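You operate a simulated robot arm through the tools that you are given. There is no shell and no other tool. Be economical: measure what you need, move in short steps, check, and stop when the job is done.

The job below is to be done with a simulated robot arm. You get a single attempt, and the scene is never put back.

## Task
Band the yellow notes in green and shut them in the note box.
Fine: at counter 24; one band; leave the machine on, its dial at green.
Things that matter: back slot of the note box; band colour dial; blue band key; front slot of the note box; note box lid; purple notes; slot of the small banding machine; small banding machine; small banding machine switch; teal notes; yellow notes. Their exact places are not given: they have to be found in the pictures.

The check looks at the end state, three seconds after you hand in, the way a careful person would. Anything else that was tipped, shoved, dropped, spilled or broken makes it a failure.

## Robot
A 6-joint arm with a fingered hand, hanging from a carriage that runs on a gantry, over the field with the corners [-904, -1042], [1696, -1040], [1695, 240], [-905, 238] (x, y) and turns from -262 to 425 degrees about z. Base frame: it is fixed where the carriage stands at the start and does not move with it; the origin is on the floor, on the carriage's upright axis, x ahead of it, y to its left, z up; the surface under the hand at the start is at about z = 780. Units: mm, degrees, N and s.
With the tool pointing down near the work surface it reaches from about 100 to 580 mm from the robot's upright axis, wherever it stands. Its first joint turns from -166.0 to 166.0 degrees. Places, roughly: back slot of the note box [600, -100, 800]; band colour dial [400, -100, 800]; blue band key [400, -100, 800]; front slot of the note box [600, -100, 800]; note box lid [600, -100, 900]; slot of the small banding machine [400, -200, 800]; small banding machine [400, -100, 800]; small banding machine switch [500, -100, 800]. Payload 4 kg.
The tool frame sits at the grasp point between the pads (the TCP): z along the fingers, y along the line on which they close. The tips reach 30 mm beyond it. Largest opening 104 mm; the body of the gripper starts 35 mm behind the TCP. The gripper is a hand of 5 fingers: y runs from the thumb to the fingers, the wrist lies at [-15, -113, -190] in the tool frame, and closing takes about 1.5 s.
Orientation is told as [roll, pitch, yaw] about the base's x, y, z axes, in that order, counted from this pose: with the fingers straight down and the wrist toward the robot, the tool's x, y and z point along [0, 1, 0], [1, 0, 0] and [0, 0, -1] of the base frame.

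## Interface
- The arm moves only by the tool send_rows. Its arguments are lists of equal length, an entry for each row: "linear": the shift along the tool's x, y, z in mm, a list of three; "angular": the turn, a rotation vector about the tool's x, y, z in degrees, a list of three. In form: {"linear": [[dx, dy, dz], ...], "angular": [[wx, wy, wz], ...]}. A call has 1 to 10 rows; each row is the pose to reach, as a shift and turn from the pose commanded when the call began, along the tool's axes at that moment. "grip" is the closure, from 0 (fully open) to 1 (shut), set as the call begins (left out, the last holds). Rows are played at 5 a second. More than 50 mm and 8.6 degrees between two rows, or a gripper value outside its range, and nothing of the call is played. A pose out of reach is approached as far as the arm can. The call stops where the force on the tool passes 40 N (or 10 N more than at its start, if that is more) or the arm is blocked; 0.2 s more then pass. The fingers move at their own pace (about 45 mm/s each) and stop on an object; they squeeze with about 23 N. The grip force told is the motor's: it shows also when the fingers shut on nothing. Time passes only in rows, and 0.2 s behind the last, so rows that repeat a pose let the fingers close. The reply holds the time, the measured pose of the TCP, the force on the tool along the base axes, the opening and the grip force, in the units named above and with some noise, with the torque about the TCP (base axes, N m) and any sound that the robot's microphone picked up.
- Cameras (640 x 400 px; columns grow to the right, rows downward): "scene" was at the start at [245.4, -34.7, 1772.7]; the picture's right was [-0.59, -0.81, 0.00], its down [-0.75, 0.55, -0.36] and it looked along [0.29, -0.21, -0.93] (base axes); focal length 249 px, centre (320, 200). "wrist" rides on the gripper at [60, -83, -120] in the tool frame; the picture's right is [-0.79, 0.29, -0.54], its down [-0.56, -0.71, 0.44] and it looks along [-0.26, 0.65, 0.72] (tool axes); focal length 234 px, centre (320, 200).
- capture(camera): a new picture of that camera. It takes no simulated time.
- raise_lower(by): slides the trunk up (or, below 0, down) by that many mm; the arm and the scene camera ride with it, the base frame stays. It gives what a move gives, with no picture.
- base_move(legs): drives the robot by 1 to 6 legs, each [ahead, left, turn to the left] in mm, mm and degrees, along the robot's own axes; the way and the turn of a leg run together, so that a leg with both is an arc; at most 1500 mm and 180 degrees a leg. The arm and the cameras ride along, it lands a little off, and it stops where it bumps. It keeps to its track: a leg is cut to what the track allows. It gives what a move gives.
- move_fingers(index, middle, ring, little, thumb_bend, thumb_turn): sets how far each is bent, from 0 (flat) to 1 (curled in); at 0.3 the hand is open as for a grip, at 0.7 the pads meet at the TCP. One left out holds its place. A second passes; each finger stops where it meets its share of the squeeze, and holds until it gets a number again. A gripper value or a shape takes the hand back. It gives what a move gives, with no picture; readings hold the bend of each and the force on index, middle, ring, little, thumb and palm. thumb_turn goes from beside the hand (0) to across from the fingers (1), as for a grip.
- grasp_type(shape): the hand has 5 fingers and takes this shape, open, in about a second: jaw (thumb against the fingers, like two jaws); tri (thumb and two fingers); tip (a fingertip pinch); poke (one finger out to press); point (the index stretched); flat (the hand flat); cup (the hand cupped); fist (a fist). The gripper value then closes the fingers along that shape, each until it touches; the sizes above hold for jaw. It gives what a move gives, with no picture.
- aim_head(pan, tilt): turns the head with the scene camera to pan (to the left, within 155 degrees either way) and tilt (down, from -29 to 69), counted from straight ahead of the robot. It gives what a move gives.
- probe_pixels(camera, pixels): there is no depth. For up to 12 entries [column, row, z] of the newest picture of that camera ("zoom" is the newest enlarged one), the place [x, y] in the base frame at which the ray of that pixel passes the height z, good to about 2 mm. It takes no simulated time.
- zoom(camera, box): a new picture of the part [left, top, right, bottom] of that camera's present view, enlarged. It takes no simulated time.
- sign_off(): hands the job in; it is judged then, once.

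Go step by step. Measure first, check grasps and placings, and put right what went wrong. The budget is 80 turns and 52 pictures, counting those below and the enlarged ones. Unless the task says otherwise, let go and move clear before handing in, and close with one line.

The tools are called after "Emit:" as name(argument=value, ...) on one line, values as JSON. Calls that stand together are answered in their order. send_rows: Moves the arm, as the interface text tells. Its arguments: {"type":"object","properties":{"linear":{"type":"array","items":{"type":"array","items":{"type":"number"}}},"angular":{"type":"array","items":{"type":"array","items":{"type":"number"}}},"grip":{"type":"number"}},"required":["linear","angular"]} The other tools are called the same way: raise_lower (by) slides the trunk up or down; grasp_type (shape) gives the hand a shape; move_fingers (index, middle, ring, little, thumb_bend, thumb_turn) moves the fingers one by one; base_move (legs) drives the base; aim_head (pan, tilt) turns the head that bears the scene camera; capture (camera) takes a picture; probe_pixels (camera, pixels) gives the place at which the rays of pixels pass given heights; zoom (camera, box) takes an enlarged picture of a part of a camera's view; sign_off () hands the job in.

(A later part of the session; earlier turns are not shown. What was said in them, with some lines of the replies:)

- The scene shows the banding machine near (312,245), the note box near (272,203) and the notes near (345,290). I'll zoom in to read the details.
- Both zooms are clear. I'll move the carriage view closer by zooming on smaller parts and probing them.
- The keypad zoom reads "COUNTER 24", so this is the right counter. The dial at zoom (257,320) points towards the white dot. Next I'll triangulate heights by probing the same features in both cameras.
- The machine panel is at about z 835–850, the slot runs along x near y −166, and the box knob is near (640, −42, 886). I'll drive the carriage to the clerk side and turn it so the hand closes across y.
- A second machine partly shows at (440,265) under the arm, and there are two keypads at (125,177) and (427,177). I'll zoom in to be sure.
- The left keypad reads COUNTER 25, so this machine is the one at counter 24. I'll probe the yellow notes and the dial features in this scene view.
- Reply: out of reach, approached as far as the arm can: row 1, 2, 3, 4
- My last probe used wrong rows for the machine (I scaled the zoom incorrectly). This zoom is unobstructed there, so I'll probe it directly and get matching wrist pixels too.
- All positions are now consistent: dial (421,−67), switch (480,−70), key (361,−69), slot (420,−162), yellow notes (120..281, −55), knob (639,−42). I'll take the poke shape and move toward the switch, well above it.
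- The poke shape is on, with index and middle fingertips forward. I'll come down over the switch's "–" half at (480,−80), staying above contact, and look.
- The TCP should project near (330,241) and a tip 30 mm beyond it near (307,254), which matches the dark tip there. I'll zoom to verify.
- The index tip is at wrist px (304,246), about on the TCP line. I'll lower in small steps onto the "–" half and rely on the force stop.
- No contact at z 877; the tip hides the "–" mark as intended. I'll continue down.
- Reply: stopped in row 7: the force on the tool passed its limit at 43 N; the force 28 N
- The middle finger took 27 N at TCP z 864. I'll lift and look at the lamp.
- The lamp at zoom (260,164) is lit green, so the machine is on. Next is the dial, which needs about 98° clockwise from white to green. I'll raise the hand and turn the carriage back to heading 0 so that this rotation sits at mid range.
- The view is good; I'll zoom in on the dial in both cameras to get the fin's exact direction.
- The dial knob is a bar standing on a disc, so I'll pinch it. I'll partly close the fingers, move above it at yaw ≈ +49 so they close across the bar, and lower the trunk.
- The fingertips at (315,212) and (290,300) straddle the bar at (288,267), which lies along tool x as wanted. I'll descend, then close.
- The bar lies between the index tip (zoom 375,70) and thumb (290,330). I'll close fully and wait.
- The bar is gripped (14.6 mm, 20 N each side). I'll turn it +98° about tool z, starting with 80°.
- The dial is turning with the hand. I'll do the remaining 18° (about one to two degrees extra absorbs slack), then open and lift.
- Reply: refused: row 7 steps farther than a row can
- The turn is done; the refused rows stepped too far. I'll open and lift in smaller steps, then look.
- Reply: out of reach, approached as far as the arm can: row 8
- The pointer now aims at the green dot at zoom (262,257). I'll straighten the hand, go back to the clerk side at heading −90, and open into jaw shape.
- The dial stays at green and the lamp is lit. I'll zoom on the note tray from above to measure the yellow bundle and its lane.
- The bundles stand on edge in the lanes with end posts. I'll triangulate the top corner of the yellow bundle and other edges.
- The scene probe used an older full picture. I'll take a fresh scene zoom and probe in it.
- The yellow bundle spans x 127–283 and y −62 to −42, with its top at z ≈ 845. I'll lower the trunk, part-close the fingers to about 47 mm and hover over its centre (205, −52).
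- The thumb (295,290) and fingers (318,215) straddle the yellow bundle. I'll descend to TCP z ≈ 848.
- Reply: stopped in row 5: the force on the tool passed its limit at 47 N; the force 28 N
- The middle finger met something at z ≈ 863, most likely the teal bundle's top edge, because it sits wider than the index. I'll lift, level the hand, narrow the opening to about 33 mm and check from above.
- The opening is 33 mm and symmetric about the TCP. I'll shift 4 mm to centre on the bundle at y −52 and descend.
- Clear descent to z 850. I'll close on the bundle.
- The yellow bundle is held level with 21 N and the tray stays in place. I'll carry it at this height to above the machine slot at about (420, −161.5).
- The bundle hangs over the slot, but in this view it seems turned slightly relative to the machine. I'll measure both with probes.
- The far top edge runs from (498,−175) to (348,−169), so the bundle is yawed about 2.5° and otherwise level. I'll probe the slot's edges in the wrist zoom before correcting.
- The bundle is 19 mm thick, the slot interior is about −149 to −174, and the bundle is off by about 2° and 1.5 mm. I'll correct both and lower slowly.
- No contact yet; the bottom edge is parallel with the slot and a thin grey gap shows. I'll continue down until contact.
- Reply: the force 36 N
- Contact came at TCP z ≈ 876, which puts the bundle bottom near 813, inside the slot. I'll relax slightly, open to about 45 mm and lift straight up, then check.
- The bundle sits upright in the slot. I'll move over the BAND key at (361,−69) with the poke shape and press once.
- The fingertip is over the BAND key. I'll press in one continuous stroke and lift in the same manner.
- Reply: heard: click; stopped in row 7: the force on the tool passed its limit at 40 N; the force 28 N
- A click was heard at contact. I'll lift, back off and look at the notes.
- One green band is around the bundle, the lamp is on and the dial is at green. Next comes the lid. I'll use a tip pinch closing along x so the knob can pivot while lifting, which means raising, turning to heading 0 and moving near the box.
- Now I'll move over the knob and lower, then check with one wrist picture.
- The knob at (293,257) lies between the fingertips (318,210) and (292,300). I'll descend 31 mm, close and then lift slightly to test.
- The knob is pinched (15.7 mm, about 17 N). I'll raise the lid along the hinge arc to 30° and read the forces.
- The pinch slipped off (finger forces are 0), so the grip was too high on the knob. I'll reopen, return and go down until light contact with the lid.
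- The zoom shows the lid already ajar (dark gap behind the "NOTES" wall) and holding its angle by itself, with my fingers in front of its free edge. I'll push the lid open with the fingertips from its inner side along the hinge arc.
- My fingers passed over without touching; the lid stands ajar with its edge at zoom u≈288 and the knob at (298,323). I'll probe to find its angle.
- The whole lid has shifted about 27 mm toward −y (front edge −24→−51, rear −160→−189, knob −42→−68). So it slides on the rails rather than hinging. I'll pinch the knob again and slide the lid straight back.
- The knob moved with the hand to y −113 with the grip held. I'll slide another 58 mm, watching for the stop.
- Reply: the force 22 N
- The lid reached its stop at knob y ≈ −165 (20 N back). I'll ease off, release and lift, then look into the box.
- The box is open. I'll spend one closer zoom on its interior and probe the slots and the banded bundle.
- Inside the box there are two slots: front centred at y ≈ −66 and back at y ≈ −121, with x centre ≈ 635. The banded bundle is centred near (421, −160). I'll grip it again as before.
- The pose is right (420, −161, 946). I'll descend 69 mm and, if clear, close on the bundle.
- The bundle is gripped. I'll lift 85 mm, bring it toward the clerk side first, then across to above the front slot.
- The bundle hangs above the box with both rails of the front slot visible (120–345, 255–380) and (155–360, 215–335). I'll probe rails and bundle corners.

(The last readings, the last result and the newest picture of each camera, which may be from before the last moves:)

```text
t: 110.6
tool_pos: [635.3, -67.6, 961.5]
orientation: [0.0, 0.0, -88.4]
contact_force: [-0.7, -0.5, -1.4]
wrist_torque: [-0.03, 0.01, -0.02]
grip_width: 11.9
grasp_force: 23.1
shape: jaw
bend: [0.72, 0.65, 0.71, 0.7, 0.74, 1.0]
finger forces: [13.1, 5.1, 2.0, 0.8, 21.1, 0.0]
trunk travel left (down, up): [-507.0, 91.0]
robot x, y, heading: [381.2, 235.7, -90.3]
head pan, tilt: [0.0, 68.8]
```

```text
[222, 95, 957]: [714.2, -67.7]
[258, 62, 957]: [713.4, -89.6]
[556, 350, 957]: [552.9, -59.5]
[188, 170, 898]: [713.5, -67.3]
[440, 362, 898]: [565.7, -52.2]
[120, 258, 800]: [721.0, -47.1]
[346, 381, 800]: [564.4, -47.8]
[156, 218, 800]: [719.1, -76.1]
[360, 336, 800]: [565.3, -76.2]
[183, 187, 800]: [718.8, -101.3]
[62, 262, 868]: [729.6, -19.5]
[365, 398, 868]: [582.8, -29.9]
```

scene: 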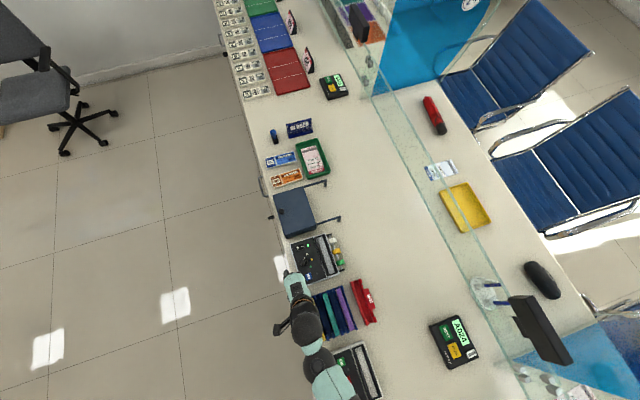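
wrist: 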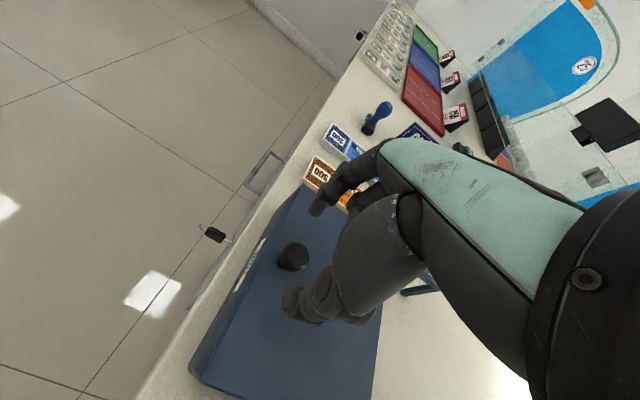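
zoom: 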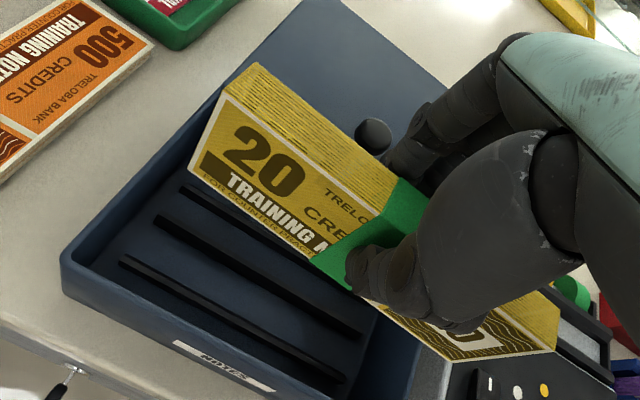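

The bundle is still turned about 3° and its centre is near y −73, versus the slot centre at about −63.5. I'll turn −3°, shift 9.5 mm and lower.

Emit:
send_rows(linear=[[0, -5, 0], [0, -9.5, 0], [0, -9.5, 15], [0, -9.5, 35], [0, -9.5, 55], [0, -9.5, 70], [0, -9.5, 80], [0, -9.5, 86]], angular=[[0, 0, -1.5], [0, 0, -3], [0, 0, -3], [0, 0, -3], [0, 0, -3], [0, 0, -3], [0, 0, -3], [0, 0, -3]])

Emit:
zoom(camera="wrist", box=[120, 120, 440, 340])

```text
t: 112.4
tool_pos: [635.0, -57.6, 876.5]
orientation: [0.0, 0.0, -85.4]
contact_force: [0.3, 0.7, -0.7]
wrist_torque: [-0.01, -0.02, -0.01]
grip_width: 12.2
grasp_force: 22.9
shape: jaw
bend: [0.72, 0.65, 0.71, 0.7, 0.74, 1.0]
finger forces: [13.0, 5.1, 2.2, 0.9, 21.2, 0.1]
trunk travel left (down, up): [-507.0, 91.0]
robot x, y, heading: [381.7, 229.2, -90.0]
head pan, tilt: [0.0, 68.8]
```

```text
1.82 times, centred on (280, 230) of wrist
```

zoom: 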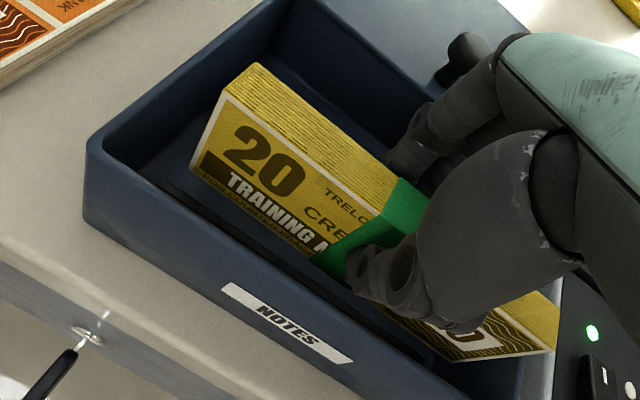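

The bundle is inside the box without contact. I'll check its alignment by probing.

Emit:
probe_pixels(camera="zoom", pixels=[[222, 95, 872], [556, 350, 872], [258, 62, 872], [190, 171, 813], [440, 362, 813], [163, 183, 800], [205, 207, 800], [90, 148, 868], [104, 152, 868], [350, 362, 868], [222, 95, 870]])

```text
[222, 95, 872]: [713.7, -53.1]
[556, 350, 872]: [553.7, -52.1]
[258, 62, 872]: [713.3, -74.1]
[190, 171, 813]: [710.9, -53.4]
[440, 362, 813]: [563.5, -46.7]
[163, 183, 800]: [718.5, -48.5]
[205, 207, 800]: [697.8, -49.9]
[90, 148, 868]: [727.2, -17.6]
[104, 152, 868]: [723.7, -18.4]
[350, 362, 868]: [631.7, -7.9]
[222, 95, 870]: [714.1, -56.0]
```

The bundle's near face is at y −53 at both ends, parallel to and between the rails (−49, −76). I'll lower to the floor.

Emit:
send_rows(linear=[[0, 0.5, 4], [0, 0.5, 8], [0, 0.5, 12], [0, 0.5, 16], [0, 0.5, 19], [0, 0.5, 22], [0, 0.5, 25], [0, 0.5, 28]], angular=[[0, 0, 0], [0, 0, 0], [0, 0, 0], [0, 0, 0], [0, 0, 0], [0, 0, 0], [0, 0, 0], [0, 0, 0]])

```text
t: 114.2
tool_pos: [638.1, -60.7, 850.0]
orientation: [0.3, -0.2, -85.5]
contact_force: [1.4, -4.3, 10.1]
wrist_torque: [0.0, 0.12, 0.08]
grip_width: 13.4
grasp_force: 23.1
shape: jaw
bend: [0.72, 0.64, 0.65, 0.7, 0.75, 1.0]
finger forces: [14.5, 7.3, 3.0, 1.1, 23.6, 0.0]
trunk travel left (down, up): [-507.0, 91.0]
robot x, y, heading: [379.9, 233.5, -90.0]
head pan, tilt: [0.0, 68.8]
```

It touched at TCP z 850 (bundle bottom ≈ 787), which fits the box floor. I'll open narrowly, lift straight out and check with a picture.

Emit:
send_rows(linear=[[0, 0, 0], [0, 0, 0], [0, 0, 0], [0, 0, 0], [0, 0, 0], [0, 0, -15], [0, 0, -40], [0, 0, -75], [0, 0, -100]], angular=[[0, 0, 0], [0, 0, 0], [0, 0, 0], [0, 0, 0], [0, 0, 0], [0, 0, 0], [0, 0, 0], [0, 0, 0], [0, 0, 0]], grip=0.64)

Emit:
zoom(camera="wrist", box=[100, 100, 420, 340])

```text
t: 116.2
tool_pos: [634.2, -56.1, 947.3]
orientation: [0.0, 0.1, -85.5]
contact_force: [-0.7, 0.5, -0.5]
wrist_torque: [-0.02, 0.0, -0.04]
grip_width: 37.5
grasp_force: 0.0
shape: jaw
bend: [0.74, 0.51, 0.48, 0.71, 0.73, 1.0]
finger forces: [0.0, 0.1, 0.1, 0.1, 0.0, 0.0]
trunk travel left (down, up): [-507.0, 91.0]
robot x, y, heading: [382.8, 233.5, -90.5]
head pan, tilt: [0.0, 68.8]
```

```text
1.67 times, centred on (260, 220) of wrist
```

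zoom: 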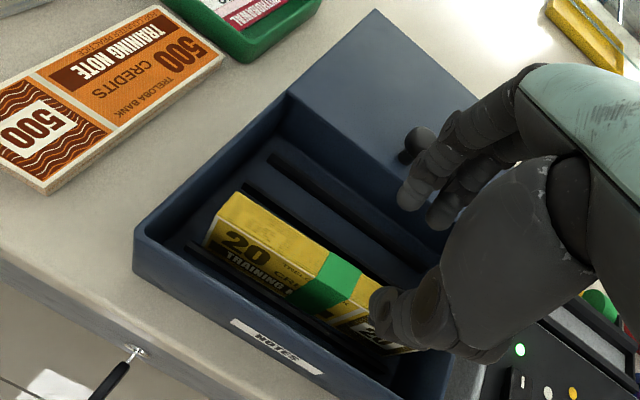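

The banded bundle stands squarely in the front slot. Now I'll close the lid from this side with a tip pinch on the knob at (638, −164), pulling toward +y.

Emit:
grasp_type(shape="tip")

Emit:
send_rows(linear=[[-1.5, 36, 0], [-3, 72, 0], [-4.4, 108, 0], [-4.4, 108, 0], [-4.4, 108, 0]], angular=[[0, 0, 1.5], [0, 0, 3], [0, 0, 4.5], [0, 0, 4.5], [0, 0, 4.5]], grip=0.4)

Emit:
capture(camera="wrist")

```text
t: 117.1
tool_pos: [634.8, -58.2, 946.8]
orientation: [0.0, -0.1, -85.3]
contact_force: [0.5, -0.1, -0.2]
wrist_torque: [-0.02, 0.02, -0.02]
grip_width: 103.5
grasp_force: 0.0
shape: tip
bend: [0.31, 0.98, 0.99, 0.99, 0.3, 0.97]
finger forces: [0.0, 0.0, 0.0, 0.0, 0.0, 0.0]
trunk travel left (down, up): [-507.0, 91.0]
robot x, y, heading: [382.8, 229.5, -90.2]
head pan, tilt: [0.0, 68.8]
```

```text
t: 118.3
tool_pos: [638.8, -165.0, 947.5]
orientation: [-0.1, 0.0, -90.0]
contact_force: [0.0, -0.3, 0.0]
wrist_torque: [0.0, 0.03, -0.02]
grip_width: 62.9
grasp_force: 0.1
shape: tip
bend: [0.73, 0.98, 0.99, 0.99, 0.65, 0.99]
finger forces: [0.0, 0.0, 0.0, 0.1, 0.0, 0.1]
trunk travel left (down, up): [-507.0, 91.0]
robot x, y, heading: [381.1, 233.6, -90.1]
head pan, tilt: [0.0, 68.8]
```

```text
refused: no pictures are left
```

No pictures remain, but the knob position is well known. I'll descend to TCP z 898 and close on the knob, judging by width and force.

Emit:
send_rows(linear=[[0, 0, 20], [0, 0, 36], [0, 0, 44], [0, 0, 49]], angular=[[0, 0, 0], [0, 0, 0], [0, 0, 0], [0, 0, 0]])

Emit:
send_rows(linear=[[0, 0, 0], [0, 0, 0], [0, 0, 0], [0, 0, 0], [0, 0, 0], [0, 0, 0], [0, 0, 0], [0, 0, 0]], angular=[[0, 0, 0], [0, 0, 0], [0, 0, 0], [0, 0, 0], [0, 0, 0], [0, 0, 0], [0, 0, 0], [0, 0, 0]], grip=1)

```text
t: 119.3
tool_pos: [639.0, -165.4, 898.6]
orientation: [-0.1, 0.0, -89.9]
contact_force: [0.3, -0.7, 0.1]
wrist_torque: [-0.01, -0.01, 0.02]
grip_width: 62.7
grasp_force: 0.0
shape: tip
bend: [0.73, 0.98, 0.99, 0.99, 0.65, 0.99]
finger forces: [0.1, 0.0, 0.1, 0.0, 0.1, 0.1]
trunk travel left (down, up): [-507.0, 91.0]
robot x, y, heading: [379.1, 233.0, -90.0]
head pan, tilt: [0.0, 68.8]
```

```text
t: 121.1
tool_pos: [639.8, -166.0, 899.7]
orientation: [0.1, 0.0, -89.9]
contact_force: [3.6, 1.1, -0.2]
wrist_torque: [-0.02, -0.07, -0.04]
grip_width: 18.2
grasp_force: 23.0
shape: tip
bend: [0.72, 1.0, 1.0, 1.0, 0.74, 1.0]
finger forces: [19.4, 0.0, 0.0, 0.0, 19.8, 0.0]
trunk travel left (down, up): [-507.0, 91.0]
robot x, y, heading: [381.9, 233.9, -90.2]
head pan, tilt: [0.0, 68.8]
```

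The knob is held (18.2 mm, about 19.5 N each side, the same width as before). I'll pull toward +y.

Emit:
send_rows(linear=[[0, -8, 0], [0, -17, 0], [0, -26, 0], [0, -35, 0], [0, -44, 0], [0, -53, 0], [0, -62, 0], [0, -71, 0], [0, -80, 0], [0, -88, 0]], angular=[[0, 0, 0], [0, 0, 0], [0, 0, 0], [0, 0, 0], [0, 0, 0], [0, 0, 0], [0, 0, 0], [0, 0, 0], [0, 0, 0], [0, 0, 0]])

```text
t: 123.3
tool_pos: [638.9, -77.5, 899.9]
orientation: [0.2, 0.1, -89.9]
contact_force: [5.3, 1.0, -6.3]
wrist_torque: [-0.06, -0.14, -0.04]
grip_width: 18.1
grasp_force: 22.7
shape: tip
bend: [0.72, 1.0, 1.0, 1.0, 0.74, 1.0]
finger forces: [19.5, 0.0, 0.1, 0.0, 19.0, 0.0]
trunk travel left (down, up): [-507.0, 91.0]
robot x, y, heading: [382.1, 234.5, -90.1]
head pan, tilt: [0.0, 68.8]
```

The lid is following. I'll pull the remaining ~36 mm in smaller steps until the front stop shows in the force.

Emit:
send_rows(linear=[[0, -8, 0], [0, -16, 0], [0, -24, 0], [0, -30, 0], [0, -33, 0], [0, -36, 0], [0, -38, 0], [0, -40, 0], [0, -42, 0]], angular=[[0, 0, 0], [0, 0, 0], [0, 0, 0], [0, 0, 0], [0, 0, 0], [0, 0, 0], [0, 0, 0], [0, 0, 0], [0, 0, 0]])

```text
t: 125.3
tool_pos: [639.6, -39.2, 899.1]
orientation: [0.1, -0.2, -90.0]
contact_force: [4.2, -11.9, -4.8]
wrist_torque: [-0.45, -0.08, 0.0]
grip_width: 17.0
grasp_force: 22.6
shape: tip
bend: [0.71, 1.0, 1.0, 1.0, 0.75, 1.0]
finger forces: [27.2, 0.1, 0.0, 0.0, 13.4, 0.0]
trunk travel left (down, up): [-507.0, 91.0]
robot x, y, heading: [383.8, 233.9, -90.3]
head pan, tilt: [0.0, 68.8]
```

The front stop is met (−12 N at y ≈ −39, matching the original closed knob position of −42). I'll release and lift clear.

Emit:
send_rows(linear=[[0, 1, 0], [0, 1, 0], [0, 1, 0], [0, 1, 0], [0, 1, 0], [0, 1, -20], [0, 1, -45]], angular=[[0, 0, 0], [0, 0, 0], [0, 0, 0], [0, 0, 0], [0, 0, 0], [0, 0, 0], [0, 0, 0]], grip=0.45)

Emit:
raise_lower(by=90)

```text
t: 126.9
tool_pos: [637.8, -36.6, 943.6]
orientation: [0.0, 0.0, -89.8]
contact_force: [-1.0, 0.0, 0.3]
wrist_torque: [-0.01, 0.0, 0.01]
grip_width: 57.0
grasp_force: 0.0
shape: tip
bend: [0.74, 0.98, 0.99, 0.99, 0.67, 0.99]
finger forces: [0.1, 0.1, 0.0, 0.0, 0.0, 0.1]
trunk travel left (down, up): [-507.0, 91.0]
robot x, y, heading: [382.2, 233.4, -89.8]
head pan, tilt: [0.0, 68.8]
```

```text
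t: 128.2
tool_pos: [637.6, -36.1, 1033.1]
orientation: [0.0, 0.0, -89.9]
contact_force: [0.1, 0.8, -0.4]
wrist_torque: [0.02, -0.02, 0.01]
grip_width: 56.7
grasp_force: 0.0
shape: tip
bend: [0.74, 0.98, 0.99, 0.99, 0.67, 0.99]
finger forces: [0.1, 0.1, 0.1, 0.0, 0.0, 0.1]
trunk travel left (down, up): [-597.0, 1.0]
robot x, y, heading: [377.4, 231.6, -90.3]
head pan, tilt: [0.0, 68.8]
```

The hand is clear with no contact forces, and the lid reached its closed stop, so I'm handing in.

Emit:
sign_off()

```text
The job is handed in.
```

I put one green band on the yellow notes and shut them in the front slot of the counter 24 note box. The machine is on and its dial is at green. I had no pictures left for the closing, so I judged the lid shut from the force at its stop and the knob being back where it started.
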